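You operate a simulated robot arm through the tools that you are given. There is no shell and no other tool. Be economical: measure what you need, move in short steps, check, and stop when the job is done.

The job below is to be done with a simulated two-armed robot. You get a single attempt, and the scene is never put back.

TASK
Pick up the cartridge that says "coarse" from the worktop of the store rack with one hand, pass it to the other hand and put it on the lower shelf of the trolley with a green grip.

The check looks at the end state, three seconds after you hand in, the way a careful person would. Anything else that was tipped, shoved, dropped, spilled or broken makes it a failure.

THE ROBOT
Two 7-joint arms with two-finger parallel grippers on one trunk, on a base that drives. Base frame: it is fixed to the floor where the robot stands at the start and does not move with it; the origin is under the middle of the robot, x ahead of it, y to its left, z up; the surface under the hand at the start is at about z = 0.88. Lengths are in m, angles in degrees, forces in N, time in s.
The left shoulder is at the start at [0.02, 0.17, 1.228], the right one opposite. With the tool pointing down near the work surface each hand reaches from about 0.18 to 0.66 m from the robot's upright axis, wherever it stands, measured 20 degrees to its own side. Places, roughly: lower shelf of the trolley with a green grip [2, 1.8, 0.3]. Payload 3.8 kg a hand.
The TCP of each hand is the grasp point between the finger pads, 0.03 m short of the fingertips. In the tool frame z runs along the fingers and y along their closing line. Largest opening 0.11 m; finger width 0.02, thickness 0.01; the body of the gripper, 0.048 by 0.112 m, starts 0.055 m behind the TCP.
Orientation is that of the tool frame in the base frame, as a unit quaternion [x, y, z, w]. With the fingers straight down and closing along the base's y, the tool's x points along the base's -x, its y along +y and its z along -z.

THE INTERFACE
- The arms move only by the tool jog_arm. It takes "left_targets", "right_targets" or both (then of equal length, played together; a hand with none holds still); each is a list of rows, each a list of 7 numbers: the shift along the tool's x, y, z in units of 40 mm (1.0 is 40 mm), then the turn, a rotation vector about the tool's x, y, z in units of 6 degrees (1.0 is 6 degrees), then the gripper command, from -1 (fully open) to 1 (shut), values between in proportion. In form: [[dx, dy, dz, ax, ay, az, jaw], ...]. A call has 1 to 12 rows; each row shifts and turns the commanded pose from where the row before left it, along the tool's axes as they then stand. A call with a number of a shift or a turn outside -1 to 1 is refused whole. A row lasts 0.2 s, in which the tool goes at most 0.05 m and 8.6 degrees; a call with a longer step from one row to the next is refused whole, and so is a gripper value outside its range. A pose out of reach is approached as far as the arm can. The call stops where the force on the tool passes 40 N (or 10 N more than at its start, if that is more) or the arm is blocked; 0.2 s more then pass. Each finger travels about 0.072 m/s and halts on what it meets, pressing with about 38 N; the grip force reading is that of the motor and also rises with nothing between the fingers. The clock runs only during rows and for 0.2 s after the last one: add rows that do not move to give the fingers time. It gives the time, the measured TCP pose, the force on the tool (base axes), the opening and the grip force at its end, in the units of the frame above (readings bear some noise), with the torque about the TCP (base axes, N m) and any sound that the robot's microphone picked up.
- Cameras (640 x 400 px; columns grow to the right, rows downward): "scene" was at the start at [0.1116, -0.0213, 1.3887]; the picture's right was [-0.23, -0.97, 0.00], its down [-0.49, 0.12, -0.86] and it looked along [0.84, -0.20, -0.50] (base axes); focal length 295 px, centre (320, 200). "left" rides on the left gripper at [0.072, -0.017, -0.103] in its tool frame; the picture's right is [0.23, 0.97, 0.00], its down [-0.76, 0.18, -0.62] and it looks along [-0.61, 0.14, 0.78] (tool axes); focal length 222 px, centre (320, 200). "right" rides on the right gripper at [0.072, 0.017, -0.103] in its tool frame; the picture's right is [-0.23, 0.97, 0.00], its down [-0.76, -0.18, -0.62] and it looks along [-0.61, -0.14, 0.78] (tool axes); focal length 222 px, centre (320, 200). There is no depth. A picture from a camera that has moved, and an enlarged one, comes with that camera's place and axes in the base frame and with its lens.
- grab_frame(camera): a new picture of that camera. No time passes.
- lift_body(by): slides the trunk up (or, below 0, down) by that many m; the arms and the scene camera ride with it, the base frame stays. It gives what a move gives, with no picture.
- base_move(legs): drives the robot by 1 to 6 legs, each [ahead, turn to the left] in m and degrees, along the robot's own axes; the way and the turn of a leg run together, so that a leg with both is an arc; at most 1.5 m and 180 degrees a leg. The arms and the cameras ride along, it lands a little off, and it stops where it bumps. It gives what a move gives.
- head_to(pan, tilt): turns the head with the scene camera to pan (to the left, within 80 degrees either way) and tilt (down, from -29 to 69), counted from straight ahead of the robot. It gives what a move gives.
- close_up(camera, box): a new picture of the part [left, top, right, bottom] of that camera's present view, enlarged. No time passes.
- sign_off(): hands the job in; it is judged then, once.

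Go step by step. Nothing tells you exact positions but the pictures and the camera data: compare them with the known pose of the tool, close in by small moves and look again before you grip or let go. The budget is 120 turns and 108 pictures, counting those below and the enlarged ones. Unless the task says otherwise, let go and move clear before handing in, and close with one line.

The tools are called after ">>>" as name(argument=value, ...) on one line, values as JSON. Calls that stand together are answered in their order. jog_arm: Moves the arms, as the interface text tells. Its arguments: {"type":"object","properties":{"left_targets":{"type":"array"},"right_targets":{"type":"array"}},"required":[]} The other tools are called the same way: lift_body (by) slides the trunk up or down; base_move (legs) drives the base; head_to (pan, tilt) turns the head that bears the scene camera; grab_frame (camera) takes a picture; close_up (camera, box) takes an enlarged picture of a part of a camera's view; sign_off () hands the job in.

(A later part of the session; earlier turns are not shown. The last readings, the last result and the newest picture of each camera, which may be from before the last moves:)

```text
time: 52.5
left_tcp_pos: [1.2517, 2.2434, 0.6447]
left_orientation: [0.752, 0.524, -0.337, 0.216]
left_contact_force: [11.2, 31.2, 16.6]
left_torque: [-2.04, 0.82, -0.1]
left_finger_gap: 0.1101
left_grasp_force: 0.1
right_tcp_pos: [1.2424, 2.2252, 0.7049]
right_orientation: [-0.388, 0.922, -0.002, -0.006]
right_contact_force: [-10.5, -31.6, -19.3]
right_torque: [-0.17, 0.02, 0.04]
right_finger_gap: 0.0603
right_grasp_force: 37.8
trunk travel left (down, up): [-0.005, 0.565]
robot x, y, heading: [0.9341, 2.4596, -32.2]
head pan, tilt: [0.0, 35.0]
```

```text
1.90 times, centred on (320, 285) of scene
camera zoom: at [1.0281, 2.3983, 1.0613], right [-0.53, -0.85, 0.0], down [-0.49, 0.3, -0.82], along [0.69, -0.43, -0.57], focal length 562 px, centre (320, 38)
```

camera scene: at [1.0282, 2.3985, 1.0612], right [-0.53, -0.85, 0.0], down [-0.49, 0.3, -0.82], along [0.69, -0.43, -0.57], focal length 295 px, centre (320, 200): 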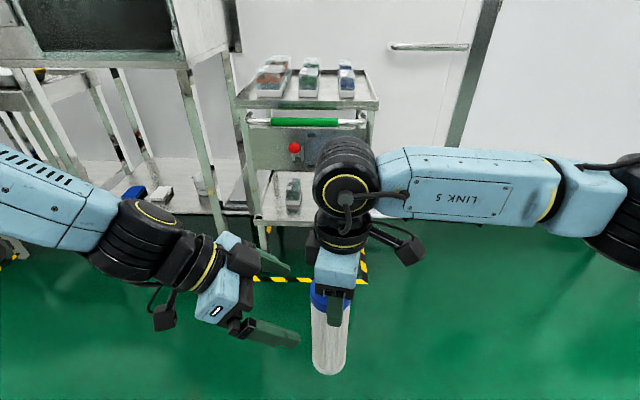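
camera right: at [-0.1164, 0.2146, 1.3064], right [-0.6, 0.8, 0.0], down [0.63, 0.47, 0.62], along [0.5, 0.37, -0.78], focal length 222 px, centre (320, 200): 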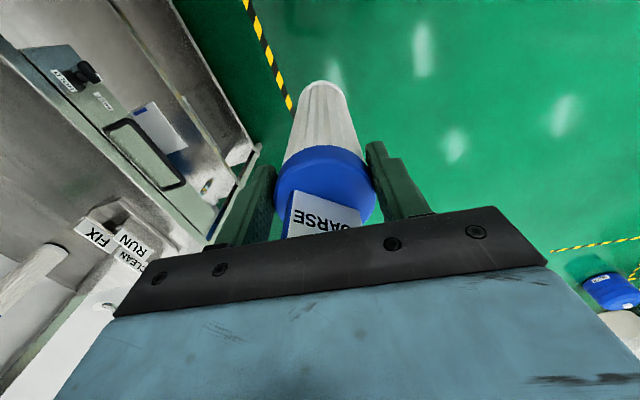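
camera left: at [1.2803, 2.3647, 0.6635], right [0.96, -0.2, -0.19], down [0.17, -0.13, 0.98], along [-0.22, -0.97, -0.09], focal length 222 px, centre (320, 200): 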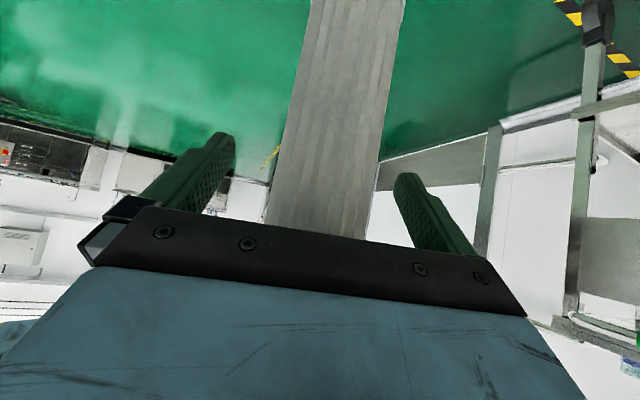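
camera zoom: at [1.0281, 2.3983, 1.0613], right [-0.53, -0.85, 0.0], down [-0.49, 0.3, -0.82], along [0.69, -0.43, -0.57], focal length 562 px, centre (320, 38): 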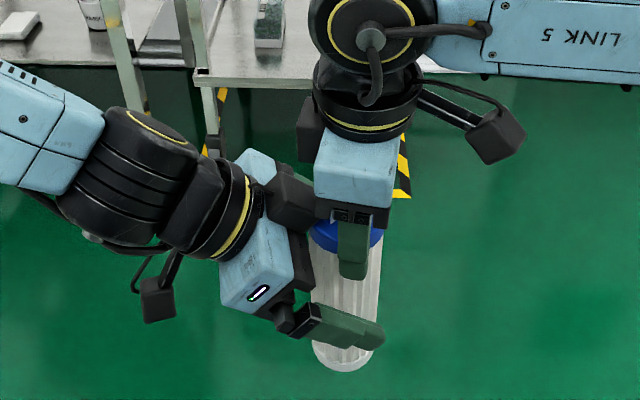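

The hands touched (a box on the left gripper meets the right hand), so this angle won't do. New plan: the left takes the upright cartridge low on its body with a near-level hand, so it can be tilted in under the panel and stood up. First I'll back the left off and check how level it can get at shelf height.

>>> jog_arm(left_targets=[[0, 0, -0.6, 0, 0, 0, -1], [0, 0, -0.8, 0, 0, 0, -1], [0, 0, -0.9, 0, 0, 0, -1], [0, 0, -0.9, 0, 0, 0, -1], [0, 0, -0.3, -0.95, 0, -0.95, -1], [0, 0, -0.3, -0.95, 0, -0.95, -1], [0, 0, -0.3, -0.95, 0, -0.95, -1], [0, 0, 0, -0.95, 0, -0.95, -1], [0, 0, 0, -0.95, 0, -0.95, -1], [0, 0, 0, -0.95, 0, -0.95, -1], [0, 0, 0, -0.95, 0, -0.95, -1], [0, 0, 0, -0.95, 0, -0.95, -1]])

>>> grab_frame(camera="scene")

```text
time: 55.0
left_tcp_pos: [1.2903, 2.3336, 0.7513]
left_orientation: [0.357, 0.854, -0.168, 0.338]
left_contact_force: [0.0, 0.1, -0.8]
left_torque: [0.01, 0.02, 0.05]
left_finger_gap: 0.1101
left_grasp_force: 0.1
left hand out of reach, approached as far as the arm can: row 4, 10
right_tcp_pos: [1.2446, 2.2284, 0.7062]
right_orientation: [-0.39, 0.921, 0.0, 0.0]
right_contact_force: [0.1, 0.1, -3.5]
right_torque: [-0.02, 0.02, -0.02]
right_finger_gap: 0.0599
right_grasp_force: 37.8
trunk travel left (down, up): [-0.005, 0.565]
robot x, y, heading: [0.9322, 2.4535, -32.3]
head pan, tilt: [0.0, 35.0]
```

```text
72 pictures are left
camera scene: at [1.0281, 2.3984, 1.0613], right [-0.53, -0.85, 0.0], down [-0.49, 0.3, -0.82], along [0.69, -0.43, -0.57], focal length 295 px, centre (320, 200)
```

scene: 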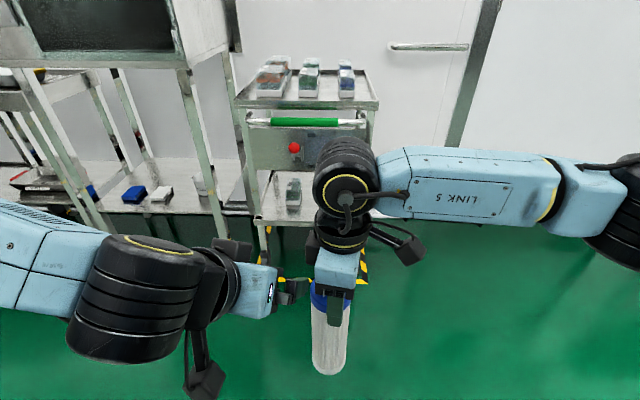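

Left hand is clear again. I'll move it out, forward and down to shelf height to test the pitch there.

>>> jog_arm(left_targets=[[0, 0.83, 0, 0, 0, 0, -1], [0, 0.83, 0, 0, 0, 0, -1], [0, 0.83, 0, 0, 0, 0, -1], [0.285, 0, 0.98, 0, 0, 0, -1], [0.285, 0, 0.98, 0, 0, 0, -1], [0.285, 0, 0.98, 0, 0, 0, -1], [0.285, 0, 0.98, 0, 0, 0, -1], [0.285, 0, 0.98, 0, 0, 0, -1], [0.285, 0, 0.98, 0, 0, 0, -1], [0.285, 0, 0.98, 0, 0, 0, -1], [0.285, 0, 0.98, 0, 0, 0, -1], [0.285, 0, 0.98, 0, 0, 0, -1]])

>>> jog_arm(left_targets=[[0, 0, 0, 0, -1, 0, -1], [0, 0, 0, 0, -1, 0, -1], [0, 0, 0, 0, -1, 0, -1], [0, 0, 0, 0, -1, 0, -1], [0, 0, 0, 0, -1, 0, -1], [0, 0, 0, 0, -1, 0, -1], [0, 0, 0, 0, -1, 0, -1]])

>>> grab_frame(camera="left")

>>> grab_frame(camera="scene")

```text
time: 57.6
left_tcp_pos: [1.4852, 2.2868, 0.4244]
left_orientation: [0.359, 0.854, -0.169, 0.337]
left_contact_force: [-1.0, 0.4, -0.8]
left_torque: [0.01, 0.05, -0.02]
left_finger_gap: 0.1103
left_grasp_force: 0.2
left hand out of reach, approached as far as the arm can: row 1, 10, 11
right_tcp_pos: [1.2443, 2.2286, 0.7067]
right_orientation: [-0.39, 0.921, 0.0, 0.0]
right_contact_force: [0.4, -1.0, -2.2]
right_torque: [0.0, 0.03, -0.01]
right_finger_gap: 0.0599
right_grasp_force: 38.2
trunk travel left (down, up): [-0.005, 0.565]
robot x, y, heading: [0.9329, 2.4572, -32.0]
head pan, tilt: [0.0, 35.0]
```

```text
time: 59.2
left_tcp_pos: [1.4823, 2.2964, 0.4156]
left_orientation: [0.337, 0.792, -0.24, 0.45]
left_contact_force: [-0.6, 0.2, -0.3]
left_torque: [0.02, 0.0, -0.03]
left_finger_gap: 0.1098
left_grasp_force: 0.1
left hand out of reach, approached as far as the arm can: row 1, 2, 3, 4, 5, 6
right_tcp_pos: [1.2455, 2.2292, 0.7067]
right_orientation: [-0.39, 0.921, -0.001, 0.0]
right_contact_force: [0.2, 0.6, -3.0]
right_torque: [0.02, 0.02, -0.03]
right_finger_gap: 0.06
right_grasp_force: 37.8
trunk travel left (down, up): [-0.005, 0.565]
robot x, y, heading: [0.9355, 2.4586, -32.1]
head pan, tilt: [0.0, 35.0]
```

```text
71 pictures are left
camera left: at [1.3858, 2.3775, 0.405], right [0.65, 0.71, -0.27], down [0.07, 0.3, 0.95], along [0.76, -0.63, 0.14], focal length 222 px, centre (320, 200)
```

left: 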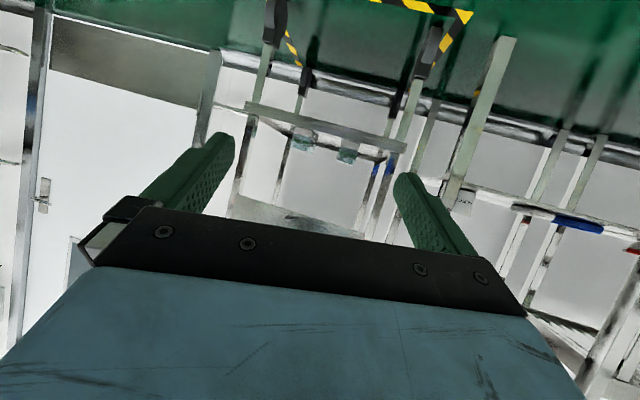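

```text
70 pictures are left
camera scene: at [1.0281, 2.3984, 1.0613], right [-0.53, -0.85, 0.0], down [-0.49, 0.3, -0.82], along [0.69, -0.43, -0.57], focal length 295 px, centre (320, 200)
```

scene: 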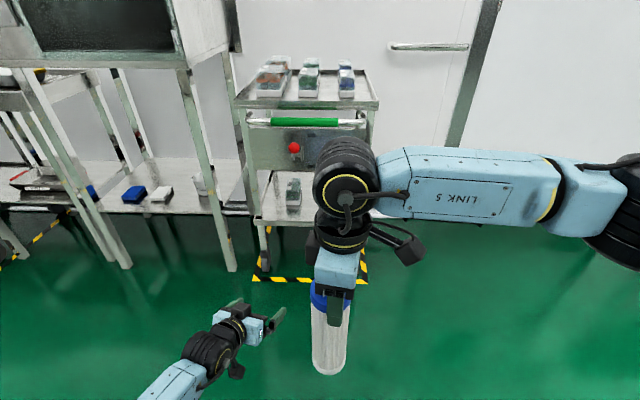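

At shelf height the left can pitch to about 61°. The left camera now looks almost level at the trolley, a good chance to measure the opening.

>>> close_up(camera="left", box=[210, 60, 450, 260])

```text
2.00 times, centred on (330, 160) of left
camera zoom: at [1.3858, 2.3775, 0.405], right [0.65, 0.71, -0.27], down [0.07, 0.3, 0.95], along [0.76, -0.63, 0.14], focal length 444 px, centre (300, 280)
```

zoom: 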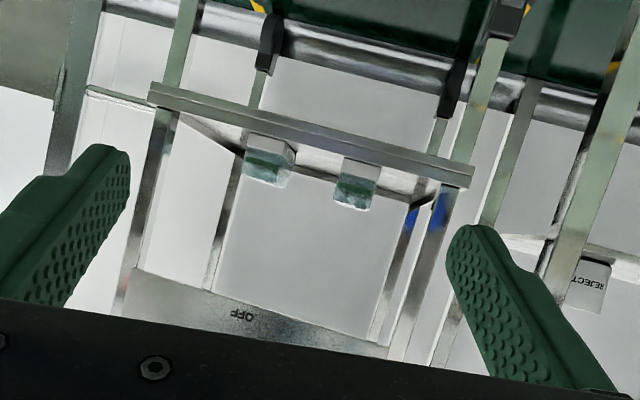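

The opening measures about 0.315 to 0.55, with everything behind the thin panel open, so tilting the cartridge ~20° to enter and then standing it up will work, with the hand at 60° pitch when upright. I'll undo the right hand's yaw and move it forward and up for a vertical-cartridge handover.

>>> jog_arm(right_targets=[[0, 0, 0, 0, 0, 1, 1], [0, 0, 0, 0, 0, 1, 1], [0, 0, 0, 0, 0, 1, 1], [0, 0, 0, 0, 0, 1, 1], [0, 0, 0, 0, 0, 1, 1], [0, 0, 0, 0, 0, 1, 1], [0, 0, 0, 0, 0, 1, 1], [0, 0, 0, 0, 0, 1, 1], [0, 0, 0, 0, 0, 1, 1], [0, 0, 0, 0, 0, 1, 1], [0, 0, 0, 0, 0, 1, 1], [0, 0, 0, 0, 0, 1, 1]])

>>> jog_arm(right_targets=[[0, 0, -0.6, 0, 0, 1, 1], [-0.35, 0.2, -0.6, 0, 0, 0, 1], [-0.35, 0.25, -0.6, 0, 0, 0, 1], [-0.35, 0.25, -0.6, 0, 0, 0, 1], [-0.35, 0.25, -0.6, 0, 0, 0, 1], [-0.35, 0.25, -0.6, 0, 0, 0, 1], [-0.35, 0.25, -0.7, 0, 0, 0, 1], [0, 0, 0, 0, 0, 0, 1]])

>>> grab_frame(camera="scene")

```text
time: 61.9
left_tcp_pos: [1.4816, 2.2959, 0.4153]
left_orientation: [0.338, 0.792, -0.24, 0.448]
left_contact_force: [0.1, 0.4, 0.1]
left_torque: [-0.02, -0.02, 0.01]
left_finger_gap: 0.11
left_grasp_force: 0.1
right_tcp_pos: [1.2437, 2.229, 0.7072]
right_orientation: [0.226, 0.974, 0.0, -0.001]
right_contact_force: [-1.3, -0.6, -2.2]
right_torque: [0.02, 0.02, -0.02]
right_finger_gap: 0.0601
right_grasp_force: 37.8
trunk travel left (down, up): [-0.005, 0.565]
robot x, y, heading: [0.9316, 2.4579, -31.9]
head pan, tilt: [0.0, 35.0]
```

```text
time: 63.6
left_tcp_pos: [1.4834, 2.2953, 0.4167]
left_orientation: [0.337, 0.792, -0.24, 0.449]
left_contact_force: [0.0, -0.5, 0.3]
left_torque: [-0.02, 0.03, -0.01]
left_finger_gap: 0.11
left_grasp_force: 0.0
right_tcp_pos: [1.3468, 2.234, 0.8781]
right_orientation: [0.276, 0.961, 0.0, 0.0]
right_contact_force: [1.0, 0.7, -2.8]
right_torque: [-0.01, 0.05, -0.01]
right_finger_gap: 0.0598
right_grasp_force: 37.6
trunk travel left (down, up): [-0.005, 0.565]
robot x, y, heading: [0.9353, 2.4562, -31.9]
head pan, tilt: [0.0, 35.0]
```

```text
68 pictures are left
camera scene: at [1.0281, 2.3985, 1.0612], right [-0.53, -0.85, 0.0], down [-0.49, 0.3, -0.82], along [0.69, -0.43, -0.57], focal length 295 px, centre (320, 200)
```

scene: 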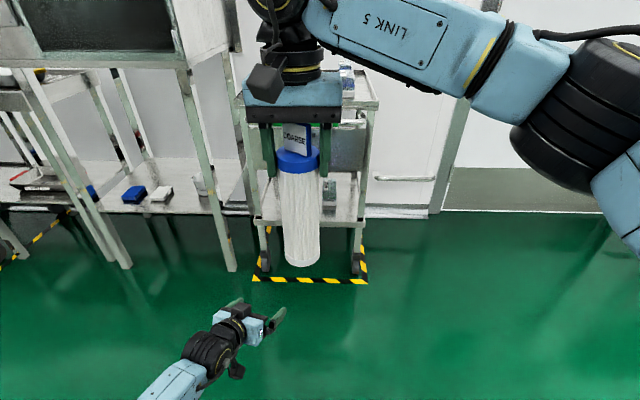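

The cartridge hangs upright at robot-frame [0.468, 0.03], base near z 0.70. I'll bring the left hand back and up to a pre-grasp height on its left side.

>>> jog_arm(left_targets=[[-0.557, -0.0975, -0.792, 0, 0, 0, -1], [-0.557, -0.0975, -0.792, 0, 0, 0, -1], [-0.557, -0.0975, -0.792, 0, 0, 0, -1], [-0.557, -0.0975, -0.792, 0, 0, 0, -1], [-0.557, -0.0975, -0.792, 0, 0, 0, -1], [-0.557, -0.0975, -0.792, 0, 0, 0, -1], [-0.557, -0.0975, -0.792, 0, 0, 0, -1], [-0.557, -0.0975, -0.792, 0, 0, 0, -1], [-0.557, -0.0975, -0.792, 0, 0, 0, -1], [-0.557, -0.0975, -0.792, 0, 0, 0, -1], [-0.557, -0.0975, -0.792, 0, 0, 0, -1], [-0.557, -0.0975, -0.792, 0, 0, 0, -1]])

>>> grab_frame(camera="scene")

```text
time: 66.2
left_tcp_pos: [1.4091, 2.4173, 0.8165]
left_orientation: [0.335, 0.793, -0.235, 0.451]
left_contact_force: [0.4, -0.2, -0.3]
left_torque: [-0.01, 0.02, -0.01]
left_finger_gap: 0.1098
left_grasp_force: 0.0
left hand out of reach, approached as far as the arm can: row 1, 2, 9, 10, 11, 12
right_tcp_pos: [1.3457, 2.2338, 0.8774]
right_orientation: [0.276, 0.961, 0.0, 0.0]
right_contact_force: [0.0, 0.6, -2.9]
right_torque: [-0.02, 0.0, 0.01]
right_finger_gap: 0.0599
right_grasp_force: 37.4
trunk travel left (down, up): [-0.005, 0.565]
robot x, y, heading: [0.9317, 2.4572, -32.0]
head pan, tilt: [0.0, 35.0]
```

```text
67 pictures are left
camera scene: at [1.0281, 2.3984, 1.0613], right [-0.53, -0.85, 0.0], down [-0.49, 0.3, -0.82], along [0.69, -0.43, -0.57], focal length 295 px, centre (320, 200)
```

scene: 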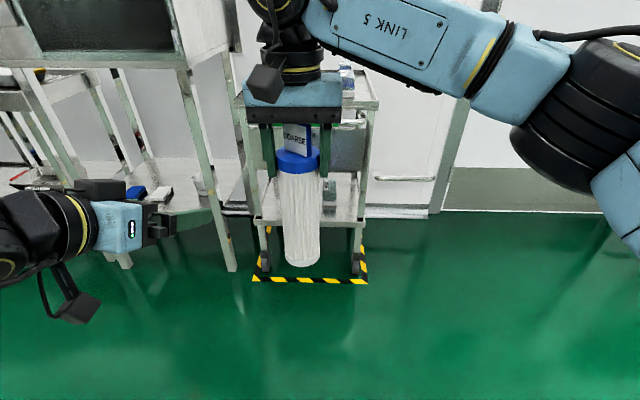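

The left can't come nearer than X≈0.42 with this pitch, so I'll move the right hand with the cartridge 0.09 m further out, then straighten the left hand and centre it behind the cartridge.

>>> jog_arm(right_targets=[[-0.75, 0.25, 0, 0, 0, 0, 1], [-0.75, 0.25, 0, 0, 0, 0, 1], [-0.75, 0.25, 0, 0, 0, 0, 1], [0, 0, 0, 0, 0, 0, 1], [0, 0, 0, 0, 0, 0, 1], [0, 0, 0, 0, 0, 0, 1], [0, 0, 0, 0, 0, 0, 1], [0, 0, 0, 0, 0, 0, 1]], left_targets=[[0, 0, 0, 0, 0, 0, -1], [0, 0, 0, -1, 0, -0.55, -1], [0, 0, 0, -1, 0, -0.55, -1], [-0.12, -0.95, 0, 0, 0, 0, -1], [-0.12, -0.95, 0, 0, 0, 0, -1], [-0.12, -0.95, 0, 0, 0, 0, -1], [-0.12, -0.95, 0, 0, 0, 0, -1], [0, 0, 0, 0, 0, 0, -1]])

>>> grab_frame(camera="scene")

>>> grab_frame(camera="left")

```text
time: 68.0
left_tcp_pos: [1.3406, 2.2842, 0.844]
left_orientation: [0.241, 0.831, -0.176, 0.469]
left_contact_force: [-0.1, -1.0, -0.8]
left_torque: [-0.01, -0.01, 0.02]
left_finger_gap: 0.1102
left_grasp_force: 0.0
left hand out of reach, approached as far as the arm can: row 2
right_tcp_pos: [1.4224, 2.2114, 0.8737]
right_orientation: [0.276, 0.961, 0.0, 0.0]
right_contact_force: [0.0, 0.6, -2.9]
right_torque: [0.03, 0.02, -0.01]
right_finger_gap: 0.06
right_grasp_force: 38.2
right hand out of reach, approached as far as the arm can: row 3
trunk travel left (down, up): [-0.005, 0.565]
robot x, y, heading: [0.9347, 2.4547, -32.0]
head pan, tilt: [0.0, 35.0]
```

```text
66 pictures are left
camera scene: at [1.0281, 2.3983, 1.0612], right [-0.53, -0.85, 0.0], down [-0.49, 0.3, -0.82], along [0.69, -0.43, -0.57], focal length 295 px, centre (320, 200)
```

scene: 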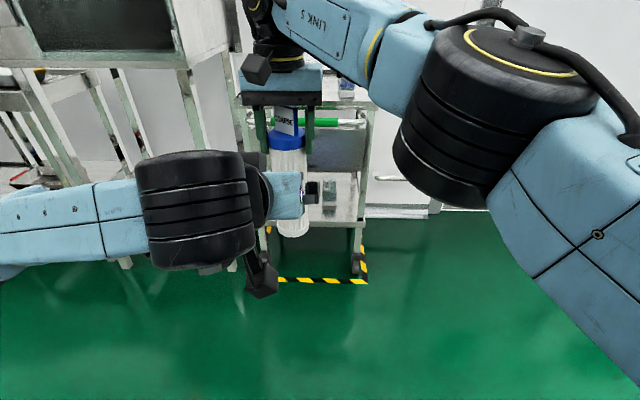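

```text
65 pictures are left
camera left: at [1.2249, 2.3397, 0.8356], right [0.45, 0.85, -0.26], down [0.0, 0.29, 0.96], along [0.89, -0.43, 0.13], focal length 222 px, centre (320, 200)
```

left: 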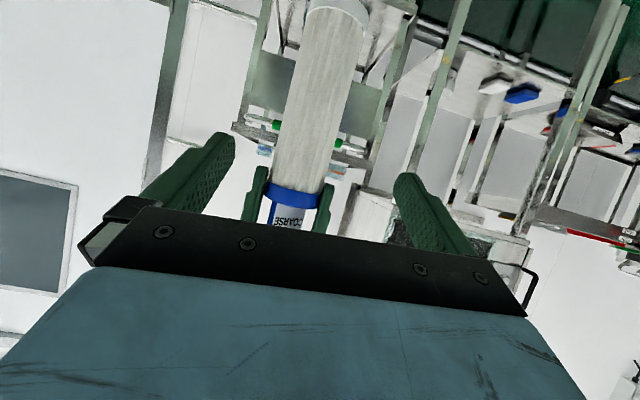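

Nearly aligned; there is a few degrees of roll and heading error. I'll correct those, centre laterally, and advance part of the way.

>>> jog_arm(left_targets=[[0, 0, 0, -0.68, 0, 0.34, -1], [0.63, -0.46, 0, 0, 0, 0, -1], [0, 0, 0.8, 0, 0, 0, -1], [0, 0, 0, 0, 0, 0, -1]])

>>> grab_frame(camera="left")

```text
time: 69.0
left_tcp_pos: [1.3426, 2.2605, 0.806]
left_orientation: [0.237, 0.832, -0.138, 0.483]
left_contact_force: [0.7, -0.8, 0.3]
left_torque: [0.02, -0.03, 0.04]
left_finger_gap: 0.1101
left_grasp_force: 0.1
right_tcp_pos: [1.4237, 2.2119, 0.8734]
right_orientation: [0.276, 0.961, 0.0, 0.0]
right_contact_force: [0.5, 0.2, -4.1]
right_torque: [0.01, 0.05, 0.02]
right_finger_gap: 0.06
right_grasp_force: 37.4
trunk travel left (down, up): [-0.005, 0.565]
robot x, y, heading: [0.934, 2.4574, -32.1]
head pan, tilt: [0.0, 35.0]
```

```text
64 pictures are left
camera left: at [1.2254, 2.3118, 0.7967], right [0.42, 0.89, -0.2], down [-0.04, 0.24, 0.97], along [0.91, -0.4, 0.14], focal length 222 px, centre (320, 200)
```

left: 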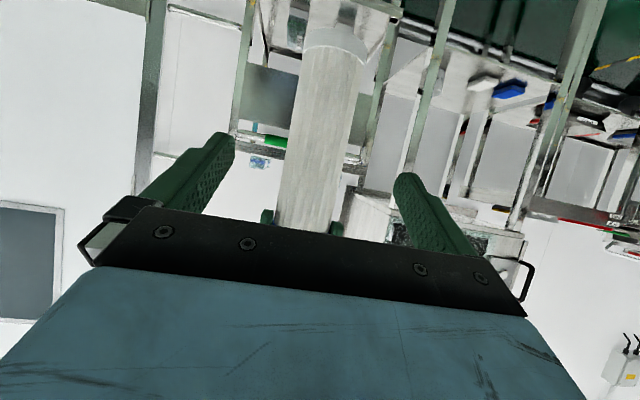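

Orientation is now clean; the target is 0.096 m straight ahead along the tool. I'll advance and check forces.

>>> jog_arm(left_targets=[[0.05, 0.05, 0.8, 0, 0, 0, -1], [0.05, 0.02, 0.8, 0, 0, 0, -1], [0, 0, 0.8, 0, 0, 0, -1], [0, 0, 0, 0, 0, 0, -1]])

>>> grab_frame(camera="left")

>>> grab_frame(camera="scene")

```text
time: 70.0
left_tcp_pos: [1.4126, 2.2201, 0.7556]
left_orientation: [0.239, 0.832, -0.139, 0.481]
left_contact_force: [0.2, -0.3, 0.3]
left_torque: [0.01, -0.02, 0.0]
left_finger_gap: 0.1101
left_grasp_force: 0.1
right_tcp_pos: [1.4235, 2.212, 0.8744]
right_orientation: [0.277, 0.961, 0.0, 0.0]
right_contact_force: [-0.5, 0.6, -3.0]
right_torque: [0.05, 0.04, 0.0]
right_finger_gap: 0.06
right_grasp_force: 38.3
trunk travel left (down, up): [-0.005, 0.565]
robot x, y, heading: [0.9311, 2.4549, -32.0]
head pan, tilt: [0.0, 35.0]
```

```text
63 pictures are left
camera left: at [1.2958, 2.271, 0.7454], right [0.42, 0.89, -0.2], down [-0.04, 0.24, 0.97], along [0.91, -0.4, 0.14], focal length 222 px, centre (320, 200)
```

left: 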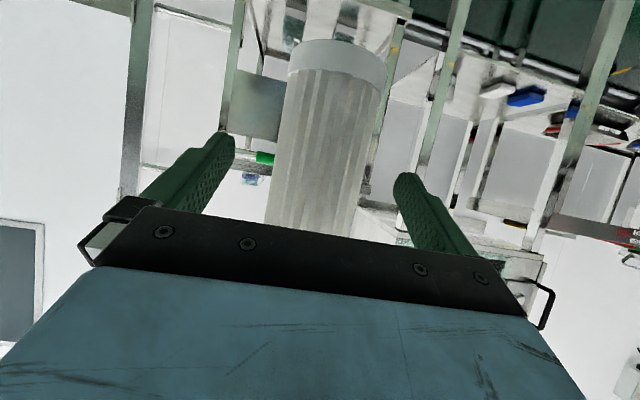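

```text
62 pictures are left
camera scene: at [1.0282, 2.3984, 1.0613], right [-0.53, -0.85, 0.0], down [-0.49, 0.3, -0.82], along [0.69, -0.43, -0.57], focal length 295 px, centre (320, 200)
```

scene: 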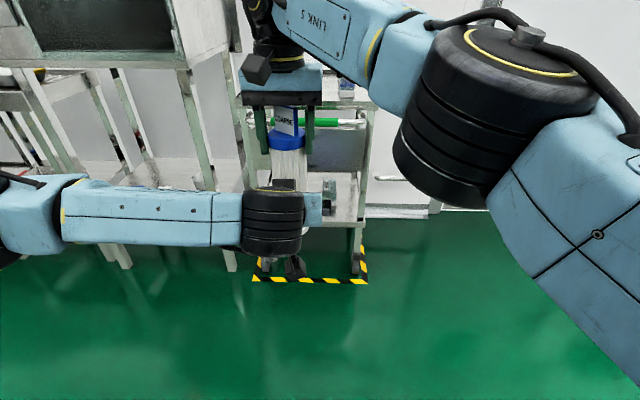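

No contact and the body sits centred between the left fingers, about 7 cm above its base. Closing the left hand now.

>>> jog_arm(left_targets=[[0, 0, 0, 0, 0, 0, 0], [0, 0, 0, 0, 0, 0, 0.3], [0, 0, 0, 0, 0, 0, 1], [0, 0, 0, 0, 0, 0, 1], [0, 0, 0, 0, 0, 0, 1], [0, 0, 0, 0, 0, 0, 1]])

>>> grab_frame(camera="left")

```text
time: 71.5
left_tcp_pos: [1.4108, 2.2187, 0.7548]
left_orientation: [0.239, 0.832, -0.139, 0.481]
left_contact_force: [-0.2, -1.5, 0.2]
left_torque: [0.18, -0.09, 0.14]
left_finger_gap: 0.0602
left_grasp_force: 37.6
right_tcp_pos: [1.4228, 2.2133, 0.8746]
right_orientation: [0.277, 0.961, 0.0, 0.001]
right_contact_force: [0.4, 1.1, -1.4]
right_torque: [-0.03, 0.07, -0.15]
right_finger_gap: 0.06
right_grasp_force: 37.7
trunk travel left (down, up): [-0.005, 0.565]
robot x, y, heading: [0.9362, 2.4522, -32.2]
head pan, tilt: [0.0, 35.0]
```

```text
61 pictures are left
camera left: at [1.2956, 2.2711, 0.7457], right [0.42, 0.89, -0.2], down [-0.04, 0.24, 0.97], along [0.91, -0.4, 0.14], focal length 222 px, centre (320, 200)
```

left: 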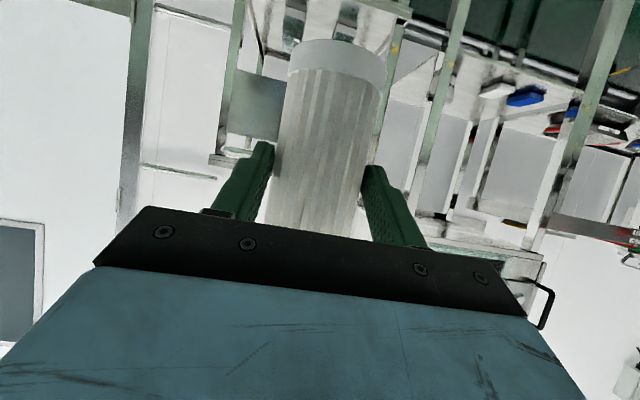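

Both hands hold it with little strain. I'll release the right hand and raise it clear.

>>> jog_arm(right_targets=[[0, 0, 0, 0, 0, 0, 0.3], [0, 0, 0, 0, 0, 0, -0.5], [0, 0, 0, 0, 0, 0, -1], [0, 0, 0, 0, 0, 0, -1], [0, 0, -0.5, 0, 0, 0, -1], [0, 0, -0.8, 0, 0, 0, -1], [0, 0, -0.8, 0, 0, 0, -1], [0, 0, -0.8, 0, 0, 0, -1], [0, 0, 0, 0, 0, 0, -1]])

>>> grab_frame(camera="scene")

```text
time: 73.5
left_tcp_pos: [1.4125, 2.2187, 0.756]
left_orientation: [0.238, 0.832, -0.138, 0.481]
left_contact_force: [0.3, -1.0, 0.1]
left_torque: [0.07, 0.08, 0.0]
left_finger_gap: 0.0604
left_grasp_force: 37.9
right_tcp_pos: [1.389, 2.1941, 0.9697]
right_orientation: [0.277, 0.961, 0.0, -0.001]
right_contact_force: [0.1, 0.0, -0.3]
right_torque: [-0.01, 0.0, 0.0]
right_finger_gap: 0.1099
right_grasp_force: 0.0
right hand out of reach, approached as far as the arm can: row 5, 6, 7, 8
trunk travel left (down, up): [-0.005, 0.565]
robot x, y, heading: [0.9345, 2.4578, -32.2]
head pan, tilt: [0.0, 35.0]
```

```text
60 pictures are left
camera scene: at [1.0285, 2.3982, 1.0612], right [-0.53, -0.85, 0.0], down [-0.49, 0.3, -0.82], along [0.69, -0.43, -0.57], focal length 295 px, centre (320, 200)
```

scene: 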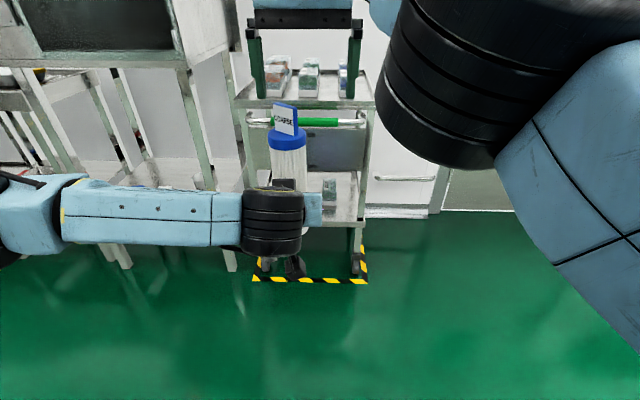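

The left hand holds the cartridge alone. I'll stow the right hand back and to the right, then check.

>>> jog_arm(right_targets=[[0.6, -0.9, 0, 0, 0, 0, -1], [0.6, -0.9, 0, 0, 0, 0, -1], [0.6, -0.9, 0, 0, 0, 0, -1], [0.6, -0.9, 0, 0, 0, 0, -1], [0.6, -0.9, 0, 0, 0, 0, -1], [0.6, -0.9, 0, 0, 0, 0, -1], [0.6, -0.9, 0, 0, 0, 0, -1], [0.6, -0.6, 0, 0, 0, 0, -1], [0, 0, 0, 0, 0, 0, -1]])

>>> grab_frame(camera="scene")

>>> grab_frame(camera="left")

```text
time: 75.5
left_tcp_pos: [1.4125, 2.2188, 0.7559]
left_orientation: [0.239, 0.832, -0.139, 0.482]
left_contact_force: [0.5, -0.3, -0.5]
left_torque: [0.06, 0.08, -0.01]
left_finger_gap: 0.0602
left_grasp_force: 38.2
right_tcp_pos: [1.0781, 2.0613, 0.9701]
right_orientation: [0.276, 0.961, 0.0, 0.0]
right_contact_force: [0.2, 0.7, 0.6]
right_torque: [0.02, -0.02, 0.03]
right_finger_gap: 0.1101
right_grasp_force: 0.0
right hand out of reach, approached as far as the arm can: row 1
trunk travel left (down, up): [-0.005, 0.565]
robot x, y, heading: [0.9351, 2.4547, -32.0]
head pan, tilt: [0.0, 35.0]
```

```text
59 pictures are left
camera scene: at [1.0281, 2.3984, 1.0613], right [-0.53, -0.85, 0.0], down [-0.49, 0.3, -0.82], along [0.69, -0.43, -0.57], focal length 295 px, centre (320, 200)
```

scene: 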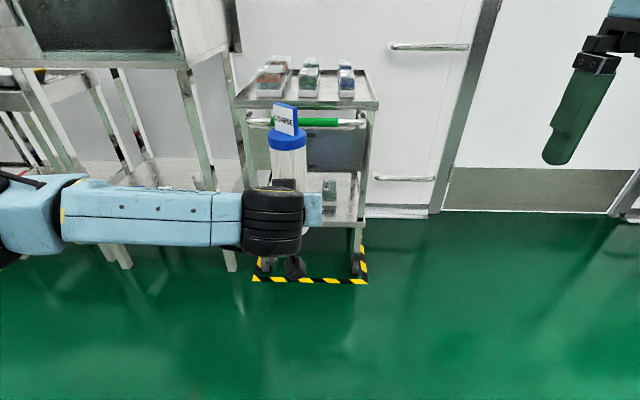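

```text
58 pictures are left
camera left: at [1.2956, 2.2711, 0.7457], right [0.42, 0.89, -0.2], down [-0.04, 0.24, 0.97], along [0.91, -0.4, 0.14], focal length 222 px, centre (320, 200)
```

left: 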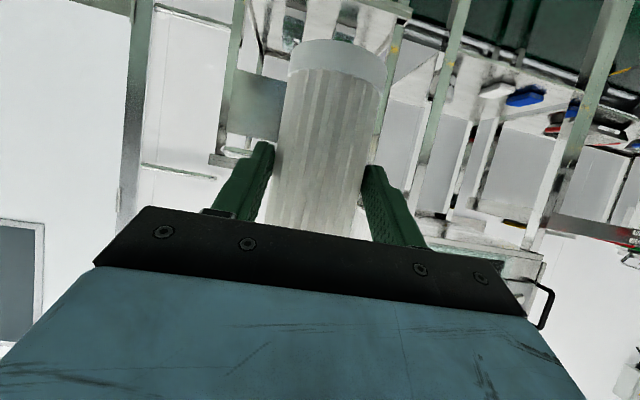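

The cartridge is secure. Now I'll lower it in free space in front of the robot to shelf height, checking the arm keeps the pitch there.

>>> jog_arm(left_targets=[[0.828, 0, 0.567, 0, 0, 0, 1], [0.828, 0, 0.567, 0, 0, 0, 1], [0.828, 0, 0.567, 0, 0, 0, 1], [0.828, 0, 0.567, 0, 0, 0, 1], [0.828, 0, 0.567, 0, 0, 0, 1], [0.828, 0, 0.567, 0, 0, 0, 1], [0.828, 0, 0.567, 0, 0, 0, 1], [0.828, 0, 0.567, 0, 0, 0, 1], [0.828, 0, 0.567, 0, 0, 0, 1], [0, 0, 0, 0, 0, 0, 1]])

>>> grab_frame(camera="scene")

>>> grab_frame(camera="left")

```text
time: 77.7
left_tcp_pos: [1.4313, 2.1668, 0.4126]
left_orientation: [0.237, 0.836, -0.133, 0.477]
left_contact_force: [0.0, 0.7, 0.4]
left_torque: [0.01, 0.07, -0.01]
left_finger_gap: 0.0605
left_grasp_force: 38.0
left hand out of reach, approached as far as the arm can: row 7, 8, 9
right_tcp_pos: [1.0784, 2.0625, 0.9713]
right_orientation: [0.276, 0.961, 0.0, 0.0]
right_contact_force: [0.0, 0.5, -0.6]
right_torque: [-0.03, -0.01, 0.01]
right_finger_gap: 0.1102
right_grasp_force: 0.1
trunk travel left (down, up): [-0.005, 0.565]
robot x, y, heading: [0.9336, 2.4558, -32.0]
head pan, tilt: [0.0, 35.0]
```

```text
57 pictures are left
camera scene: at [1.0282, 2.3983, 1.0613], right [-0.53, -0.85, 0.0], down [-0.49, 0.3, -0.82], along [0.69, -0.43, -0.57], focal length 295 px, centre (320, 200)
```

scene: 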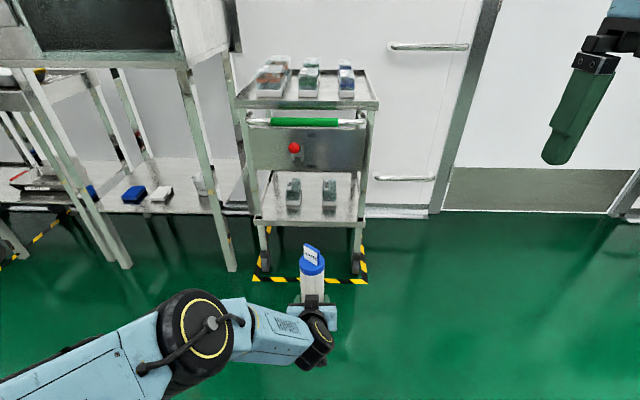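

```text
56 pictures are left
camera left: at [1.315, 2.2181, 0.4052], right [0.41, 0.89, -0.19], down [-0.04, 0.23, 0.97], along [0.91, -0.39, 0.12], focal length 222 px, centre (320, 200)
```

left: 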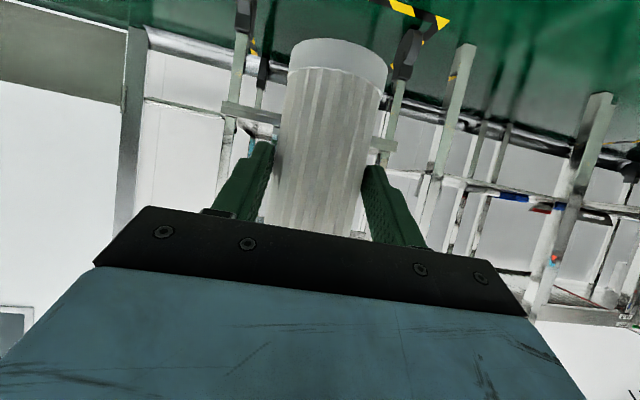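

Height 0.41 is reached with 59° pitch; the wrist limit is near. I'll test whether a slightly longer reach allows 0.385 at 60°.

>>> jog_arm(left_targets=[[-0.1, 0.3, 0.7, 0, 0, 0, 1], [-0.1, 0.3, 0.7, 0, 0, 0, 1], [-0.1, 0.3, 0.7, 0, -0.2, 0, 1], [0, 0, 0, 0, 0, 0, 1]])

```text
time: 78.7
left_tcp_pos: [1.4902, 2.1779, 0.4106]
left_orientation: [0.237, 0.829, -0.138, 0.487]
left_contact_force: [-0.2, -0.2, 0.0]
left_torque: [0.03, 0.06, 0.02]
left_finger_gap: 0.0601
left_grasp_force: 37.6
left hand out of reach, approached as far as the arm can: row 2, 3
right_tcp_pos: [1.0785, 2.0616, 0.9698]
right_orientation: [0.276, 0.961, 0.0, -0.001]
right_contact_force: [-0.6, -0.5, 0.0]
right_torque: [0.02, 0.0, 0.01]
right_finger_gap: 0.1099
right_grasp_force: 0.0
trunk travel left (down, up): [-0.005, 0.565]
robot x, y, heading: [0.9321, 2.4583, -31.8]
head pan, tilt: [0.0, 35.0]
```

>>> jog_arm(left_targets=[[0.4, 0, 0.23, 0, 0, 0, 1], [0.25, 0, 0.14, 0, 0, 0, 1], [0, 0, 0, 0, 0, 0, 1]])

```text
time: 79.5
left_tcp_pos: [1.4899, 2.1773, 0.4103]
left_orientation: [0.236, 0.829, -0.138, 0.488]
left_contact_force: [0.9, -0.9, -0.3]
left_torque: [0.06, 0.04, -0.02]
left_finger_gap: 0.06
left_grasp_force: 38.4
left hand out of reach, approached as far as the arm can: row 1, 2
right_tcp_pos: [1.0786, 2.061, 0.9697]
right_orientation: [0.276, 0.961, 0.0, 0.0]
right_contact_force: [-0.4, 0.3, 0.0]
right_torque: [0.02, -0.01, 0.02]
right_finger_gap: 0.1101
right_grasp_force: 0.0
trunk travel left (down, up): [-0.005, 0.565]
robot x, y, heading: [0.9338, 2.4547, -32.0]
head pan, tilt: [0.0, 35.0]
```

>>> jog_arm(left_targets=[[0.3, 0, 0.17, 0, 0.25, 0, 1], [0.3, 0, 0.17, 0, 0.25, 0, 1], [0, 0, 0, 0, 0, 0, 1]])

>>> jog_arm(left_targets=[[0, 0, 0, 0, -0.3, 0, 1], [0, 0, 0, 0, -0.3, 0, 1], [0, 0, 0, 0, 0, 0, 1]])

```text
time: 80.2
left_tcp_pos: [1.483, 2.1883, 0.3936]
left_orientation: [0.242, 0.839, -0.136, 0.468]
left_contact_force: [0.0, 0.8, 0.6]
left_torque: [0.03, 0.04, 0.03]
left_finger_gap: 0.0603
left_grasp_force: 37.9
left hand out of reach, approached as far as the arm can: row 1, 2
right_tcp_pos: [1.0787, 2.0622, 0.9705]
right_orientation: [0.277, 0.961, 0.0, 0.0]
right_contact_force: [0.9, -0.2, -0.1]
right_torque: [0.03, -0.01, -0.02]
right_finger_gap: 0.11
right_grasp_force: 0.1
trunk travel left (down, up): [-0.005, 0.565]
robot x, y, heading: [0.9331, 2.4567, -32.1]
head pan, tilt: [0.0, 35.0]
```

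```text
time: 81.0
left_tcp_pos: [1.4833, 2.1765, 0.4067]
left_orientation: [0.235, 0.829, -0.136, 0.488]
left_contact_force: [0.0, -0.7, -0.4]
left_torque: [0.05, 0.05, -0.05]
left_finger_gap: 0.0599
left_grasp_force: 37.6
left hand out of reach, approached as far as the arm can: row 2
right_tcp_pos: [1.0792, 2.0607, 0.9708]
right_orientation: [0.277, 0.961, 0.0, 0.0]
right_contact_force: [-0.3, -0.4, 0.9]
right_torque: [0.0, 0.0, -0.03]
right_finger_gap: 0.1097
right_grasp_force: 0.0
trunk travel left (down, up): [-0.005, 0.565]
robot x, y, heading: [0.9336, 2.4576, -32.0]
head pan, tilt: [0.0, 35.0]
```

>>> lift_body(by=-0.005)

>>> jog_arm(left_targets=[[-0.36, 0, 0.65, 0, 0, 0, 1], [-0.36, 0, 0.65, 0, 0, 0, 1], [0.3, 0, 0.17, 0, 0, 0, 1], [0.2, 0, 0.12, 0, 0, 0, 1], [0, 0, 0, 0, 0, 0, 1]])

```text
time: 81.6
left_tcp_pos: [1.4827, 2.1775, 0.4017]
left_orientation: [0.234, 0.829, -0.135, 0.489]
left_contact_force: [-1.3, 0.3, 0.3]
left_torque: [0.01, 0.08, 0.01]
left_finger_gap: 0.0597
left_grasp_force: 37.7
right_tcp_pos: [1.0783, 2.062, 0.965]
right_orientation: [0.277, 0.961, 0.0, 0.0]
right_contact_force: [-0.3, -0.5, 0.1]
right_torque: [-0.03, 0.01, 0.0]
right_finger_gap: 0.1099
right_grasp_force: 0.1
trunk travel left (down, up): [0.0, 0.57]
robot x, y, heading: [0.935, 2.4574, -32.1]
head pan, tilt: [0.0, 35.0]
```

```text
time: 82.8
left_tcp_pos: [1.5119, 2.1825, 0.4183]
left_orientation: [0.236, 0.829, -0.137, 0.488]
left_contact_force: [-0.2, 0.1, -0.4]
left_torque: [0.01, 0.07, 0.01]
left_finger_gap: 0.0599
left_grasp_force: 37.7
left hand out of reach, approached as far as the arm can: row 1, 2, 3, 4
right_tcp_pos: [1.0786, 2.0618, 0.9655]
right_orientation: [0.276, 0.961, -0.001, 0.001]
right_contact_force: [0.4, -0.1, 0.4]
right_torque: [-0.02, 0.02, -0.01]
right_finger_gap: 0.1101
right_grasp_force: 0.1
trunk travel left (down, up): [0.0, 0.57]
robot x, y, heading: [0.9337, 2.4582, -31.9]
head pan, tilt: [0.0, 35.0]
```

The arm can do about 58–60° at placing height, fine. Now I'll tilt the cartridge ~20° forward and draw it in, then turn to square up with the trolley and drive closer.

>>> jog_arm(left_targets=[[0, 0, 0, 0, 0.85, 0, 1], [0, 0, 0, 0, 0.85, 0, 1], [0, 0, 0, 0, 0.85, 0, 1], [0, 0, 0, 0, 0.85, 0, 1], [0.8, 0, -0.69, 0, 0, 0, 1], [0.8, 0, -0.69, 0, 0, 0, 1], [0.8, 0, -0.69, 0, 0, 0, 1], [0.8, 0, -0.69, 0, 0, 0, 1], [0.8, 0, -0.69, 0, 0, 0, 1], [0, 0, 0, 0, 0, 0, 1]])

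>>> grab_frame(camera="scene")

```text
time: 85.0
left_tcp_pos: [1.3323, 2.2922, 0.4182]
left_orientation: [0.255, 0.903, -0.092, 0.334]
left_contact_force: [0.9, 0.1, 0.5]
left_torque: [0.07, 0.05, 0.0]
left_finger_gap: 0.0599
left_grasp_force: 38.5
right_tcp_pos: [1.0777, 2.0615, 0.9642]
right_orientation: [0.277, 0.961, 0.001, 0.0]
right_contact_force: [0.3, 0.0, -0.1]
right_torque: [0.01, 0.03, 0.0]
right_finger_gap: 0.1101
right_grasp_force: 0.1
trunk travel left (down, up): [0.0, 0.57]
robot x, y, heading: [0.9341, 2.4571, -32.0]
head pan, tilt: [0.0, 35.0]
```

```text
55 pictures are left
camera scene: at [1.0281, 2.3984, 1.0563], right [-0.53, -0.85, 0.0], down [-0.49, 0.3, -0.82], along [0.69, -0.43, -0.57], focal length 295 px, centre (320, 200)
```

scene: 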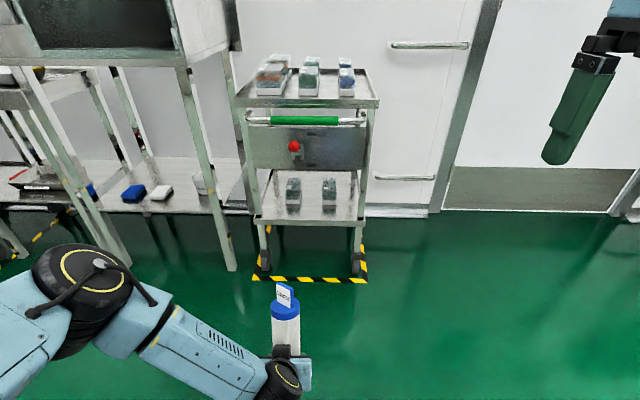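

Arm tucked with the cartridge leaning 20°. I'll turn 2.5° right and drive 0.38 m closer, then measure again.

>>> base_move(legs=[[0, -2.5], [0.38, 0]])

>>> grab_frame(camera="scene")

>>> grab_frame(camera="left")

```text
time: 87.8
left_tcp_pos: [1.6357, 2.0596, 0.4176]
left_orientation: [0.274, 0.897, -0.099, 0.331]
left_contact_force: [-0.7, -0.8, -0.1]
left_torque: [0.06, 0.08, 0.02]
left_finger_gap: 0.0596
left_grasp_force: 37.9
right_tcp_pos: [1.3734, 1.8408, 0.9649]
right_orientation: [0.297, 0.955, 0.0, 0.0]
right_contact_force: [-0.8, 1.4, 0.0]
right_torque: [-0.02, 0.01, 0.01]
right_finger_gap: 0.1098
right_grasp_force: 0.1
trunk travel left (down, up): [0.0, 0.57]
robot x, y, heading: [1.2436, 2.2425, -34.7]
head pan, tilt: [0.0, 35.0]
```

```text
54 pictures are left
camera scene: at [1.3376, 2.1795, 1.0562], right [-0.57, -0.82, 0.0], down [-0.47, 0.33, -0.82], along [0.67, -0.46, -0.57], focal length 295 px, centre (320, 200)
```

scene: 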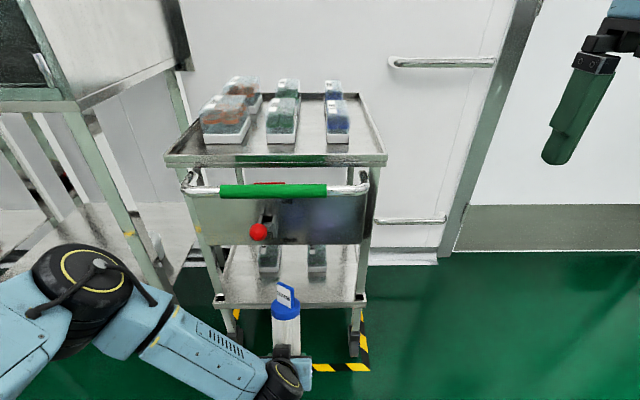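

```text
53 pictures are left
camera left: at [1.5243, 2.1138, 0.4498], right [0.4, 0.91, -0.14], down [0.24, 0.05, 0.97], along [0.88, -0.42, -0.2], focal length 222 px, centre (320, 200)
```

left: 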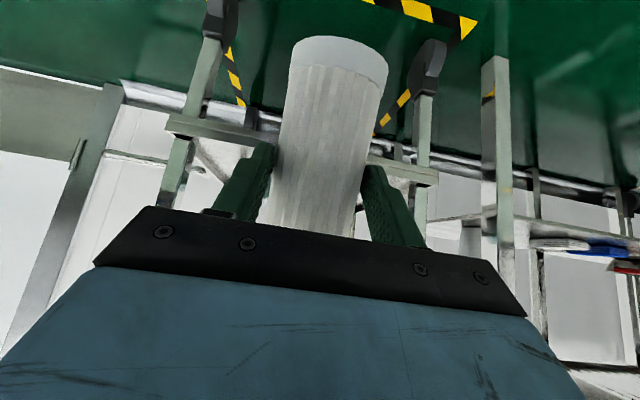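

Good view. I'll zoom on the shelf opening to fix the distances.

>>> close_up(camera="scene", box=[190, 200, 390, 325])

>>> close_up(camera="left", box=[150, 80, 450, 260])

```text
3.20 times, centred on (290, 262) of scene
camera zoom: at [1.3376, 2.1795, 1.0562], right [-0.57, -0.82, 0.0], down [-0.47, 0.33, -0.82], along [0.67, -0.46, -0.57], focal length 944 px, centre (416, 0)
```

zoom: 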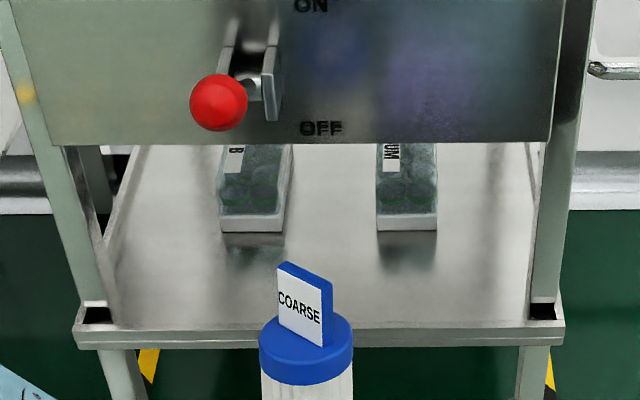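

```text
2.13 times, centred on (300, 170) of left
camera zoom: at [1.5243, 2.1138, 0.4498], right [0.4, 0.91, -0.14], down [0.24, 0.05, 0.97], along [0.88, -0.42, -0.2], focal length 474 px, centre (363, 264)
```

zoom: 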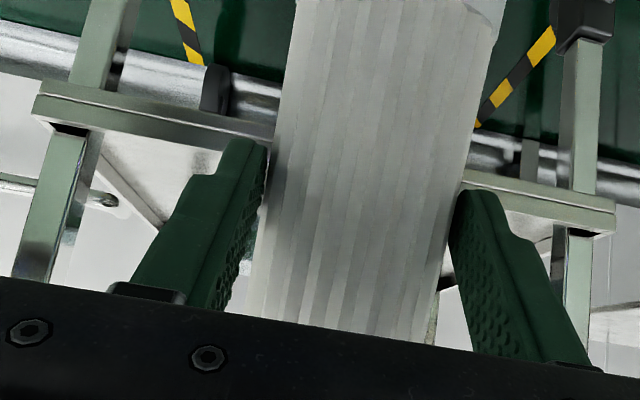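

Measured in the robot frame: front lip at X≈0.649, panel bottom z≈0.53–0.55, bottle boxes 0.116 m behind the lip, gap centre Y≈0.088, trolley turned 1.4° from me. I'll tilt to ~30° and lower the cartridge so its top passes beneath the panel, then square up and drive 0.10 m.

>>> jog_arm(left_targets=[[0, 0, 0, 0, 0.83, 0, 1], [0, 0, 0, 0, 0.83, 0, 1], [0.6, 0, 0.62, 0, 0, 0, 1], [0.6, 0, 0.62, 0, 0, 0, 1], [0, 0, 0, 0, 0, 0, 1]])

>>> base_move(legs=[[0, 1.4], [0.1, 0]])

>>> grab_frame(camera="scene")

>>> close_up(camera="scene", box=[190, 220, 390, 345])

>>> grab_frame(camera="left")

```text
time: 89.0
left_tcp_pos: [1.6217, 2.0696, 0.35]
left_orientation: [0.282, 0.923, -0.074, 0.253]
left_contact_force: [-0.5, -0.9, 0.5]
left_torque: [0.03, 0.12, -0.03]
left_finger_gap: 0.0599
left_grasp_force: 37.9
right_tcp_pos: [1.3739, 1.8414, 0.9649]
right_orientation: [0.297, 0.955, 0.0, 0.0]
right_contact_force: [0.3, -0.1, -0.4]
right_torque: [-0.03, -0.01, 0.0]
right_finger_gap: 0.1101
right_grasp_force: 0.1
trunk travel left (down, up): [0.0, 0.57]
robot x, y, heading: [1.2458, 2.2424, -34.5]
head pan, tilt: [0.0, 35.0]
```

```text
time: 90.5
left_tcp_pos: [1.7093, 2.0237, 0.3493]
left_orientation: [0.271, 0.926, -0.072, 0.254]
left_contact_force: [0.0, 0.5, -0.2]
left_torque: [0.08, 0.08, 0.02]
left_finger_gap: 0.0598
left_grasp_force: 38.2
right_tcp_pos: [1.4661, 1.7894, 0.9658]
right_orientation: [0.285, 0.959, -0.001, 0.0]
right_contact_force: [-0.1, -1.2, 0.6]
right_torque: [-0.01, 0.01, -0.01]
right_finger_gap: 0.11
right_grasp_force: 0.1
trunk travel left (down, up): [0.0, 0.57]
robot x, y, heading: [1.3289, 2.1889, -33.0]
head pan, tilt: [0.0, 35.0]
```

```text
50 pictures are left
camera scene: at [1.4229, 2.1267, 1.0562], right [-0.55, -0.84, 0.0], down [-0.48, 0.31, -0.82], along [0.69, -0.45, -0.57], focal length 295 px, centre (320, 200)
```

scene: 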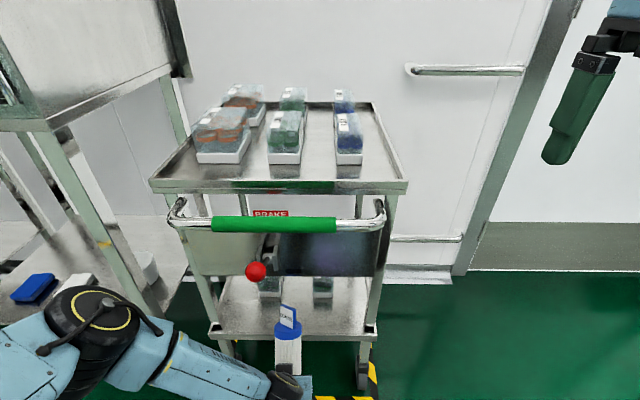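

```text
3.20 times, centred on (290, 282) of scene
camera zoom: at [1.4229, 2.1267, 1.0562], right [-0.55, -0.84, 0.0], down [-0.48, 0.31, -0.82], along [0.69, -0.45, -0.57], focal length 944 px, centre (416, -64)
```

zoom: 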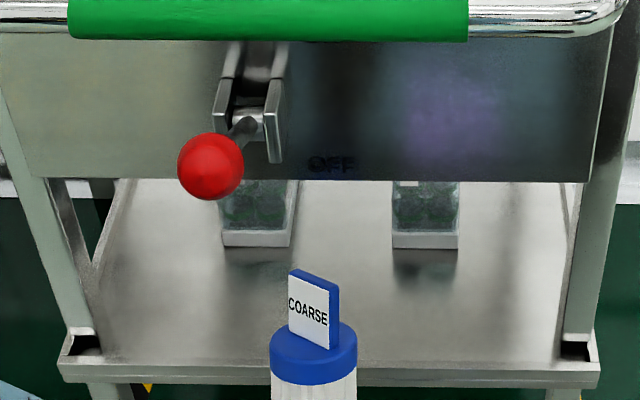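

```text
48 pictures are left
camera left: at [1.6035, 2.0703, 0.4036], right [0.36, 0.93, -0.11], down [0.38, -0.04, 0.92], along [0.85, -0.37, -0.36], focal length 222 px, centre (320, 200)
```

left: 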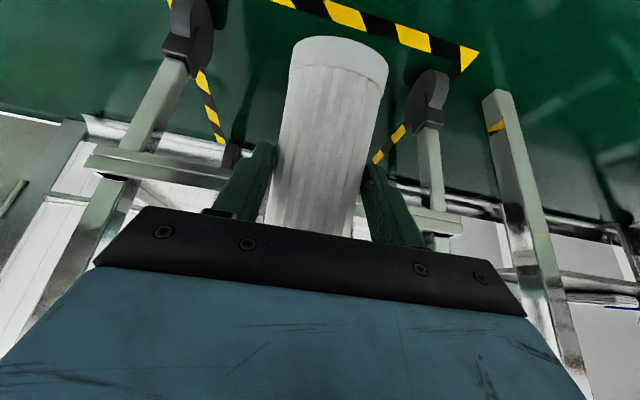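

Now squared up: lip and panel at X≈0.552, gap centre Y≈0.068 and the cartridge at Y≈0.069. First I'll slide the leaning cartridge's top under the panel.

>>> jog_arm(left_targets=[[-0.583, 0, 0.235, 0, 0, 0, 1], [-0.583, 0, 0.235, 0, 0, 0, 1], [-0.583, 0, 0.235, 0, 0, 0, 1], [-0.583, 0, 0.235, 0, 0, 0, 1], [0, 0, 0, 0, 0, 0, 1]])

>>> close_up(camera="scene", box=[190, 220, 390, 345])

>>> grab_frame(camera="left")

```text
time: 91.7
left_tcp_pos: [1.7906, 1.9713, 0.3638]
left_orientation: [0.271, 0.926, -0.07, 0.252]
left_contact_force: [-17.5, 19.9, 6.7]
left_torque: [0.76, 0.66, 0.12]
left_finger_gap: 0.0594
left_grasp_force: 38.0
right_tcp_pos: [1.4648, 1.7905, 0.9663]
right_orientation: [0.286, 0.958, 0.0, 0.001]
right_contact_force: [0.2, -0.8, 0.0]
right_torque: [0.02, 0.01, 0.04]
right_finger_gap: 0.1099
right_grasp_force: 0.0
trunk travel left (down, up): [0.0, 0.57]
robot x, y, heading: [1.3284, 2.189, -33.3]
head pan, tilt: [0.0, 35.0]
```

```text
3.20 times, centred on (290, 282) of scene
camera zoom: at [1.4217, 2.1278, 1.0565], right [-0.55, -0.84, 0.0], down [-0.48, 0.31, -0.82], along [0.69, -0.45, -0.57], focal length 944 px, centre (416, -64)
```

zoom: 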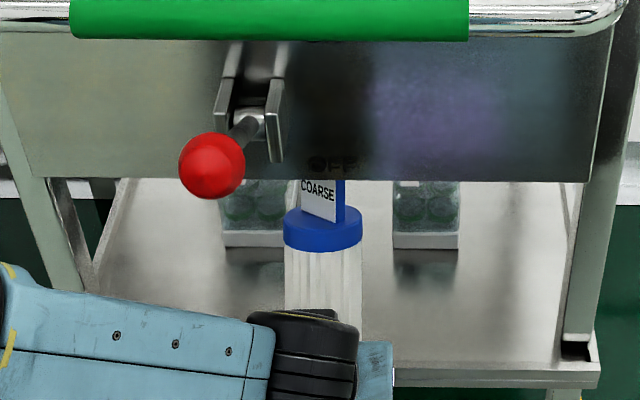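

```text
46 pictures are left
camera left: at [1.6846, 2.0183, 0.4175], right [0.36, 0.93, -0.11], down [0.38, -0.04, 0.92], along [0.85, -0.37, -0.37], focal length 222 px, centre (320, 200)
```

left: 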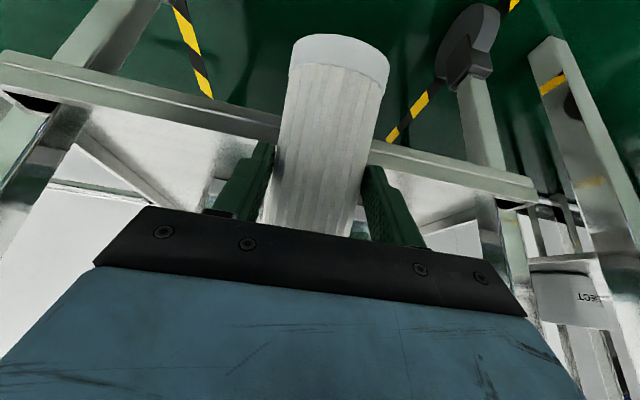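

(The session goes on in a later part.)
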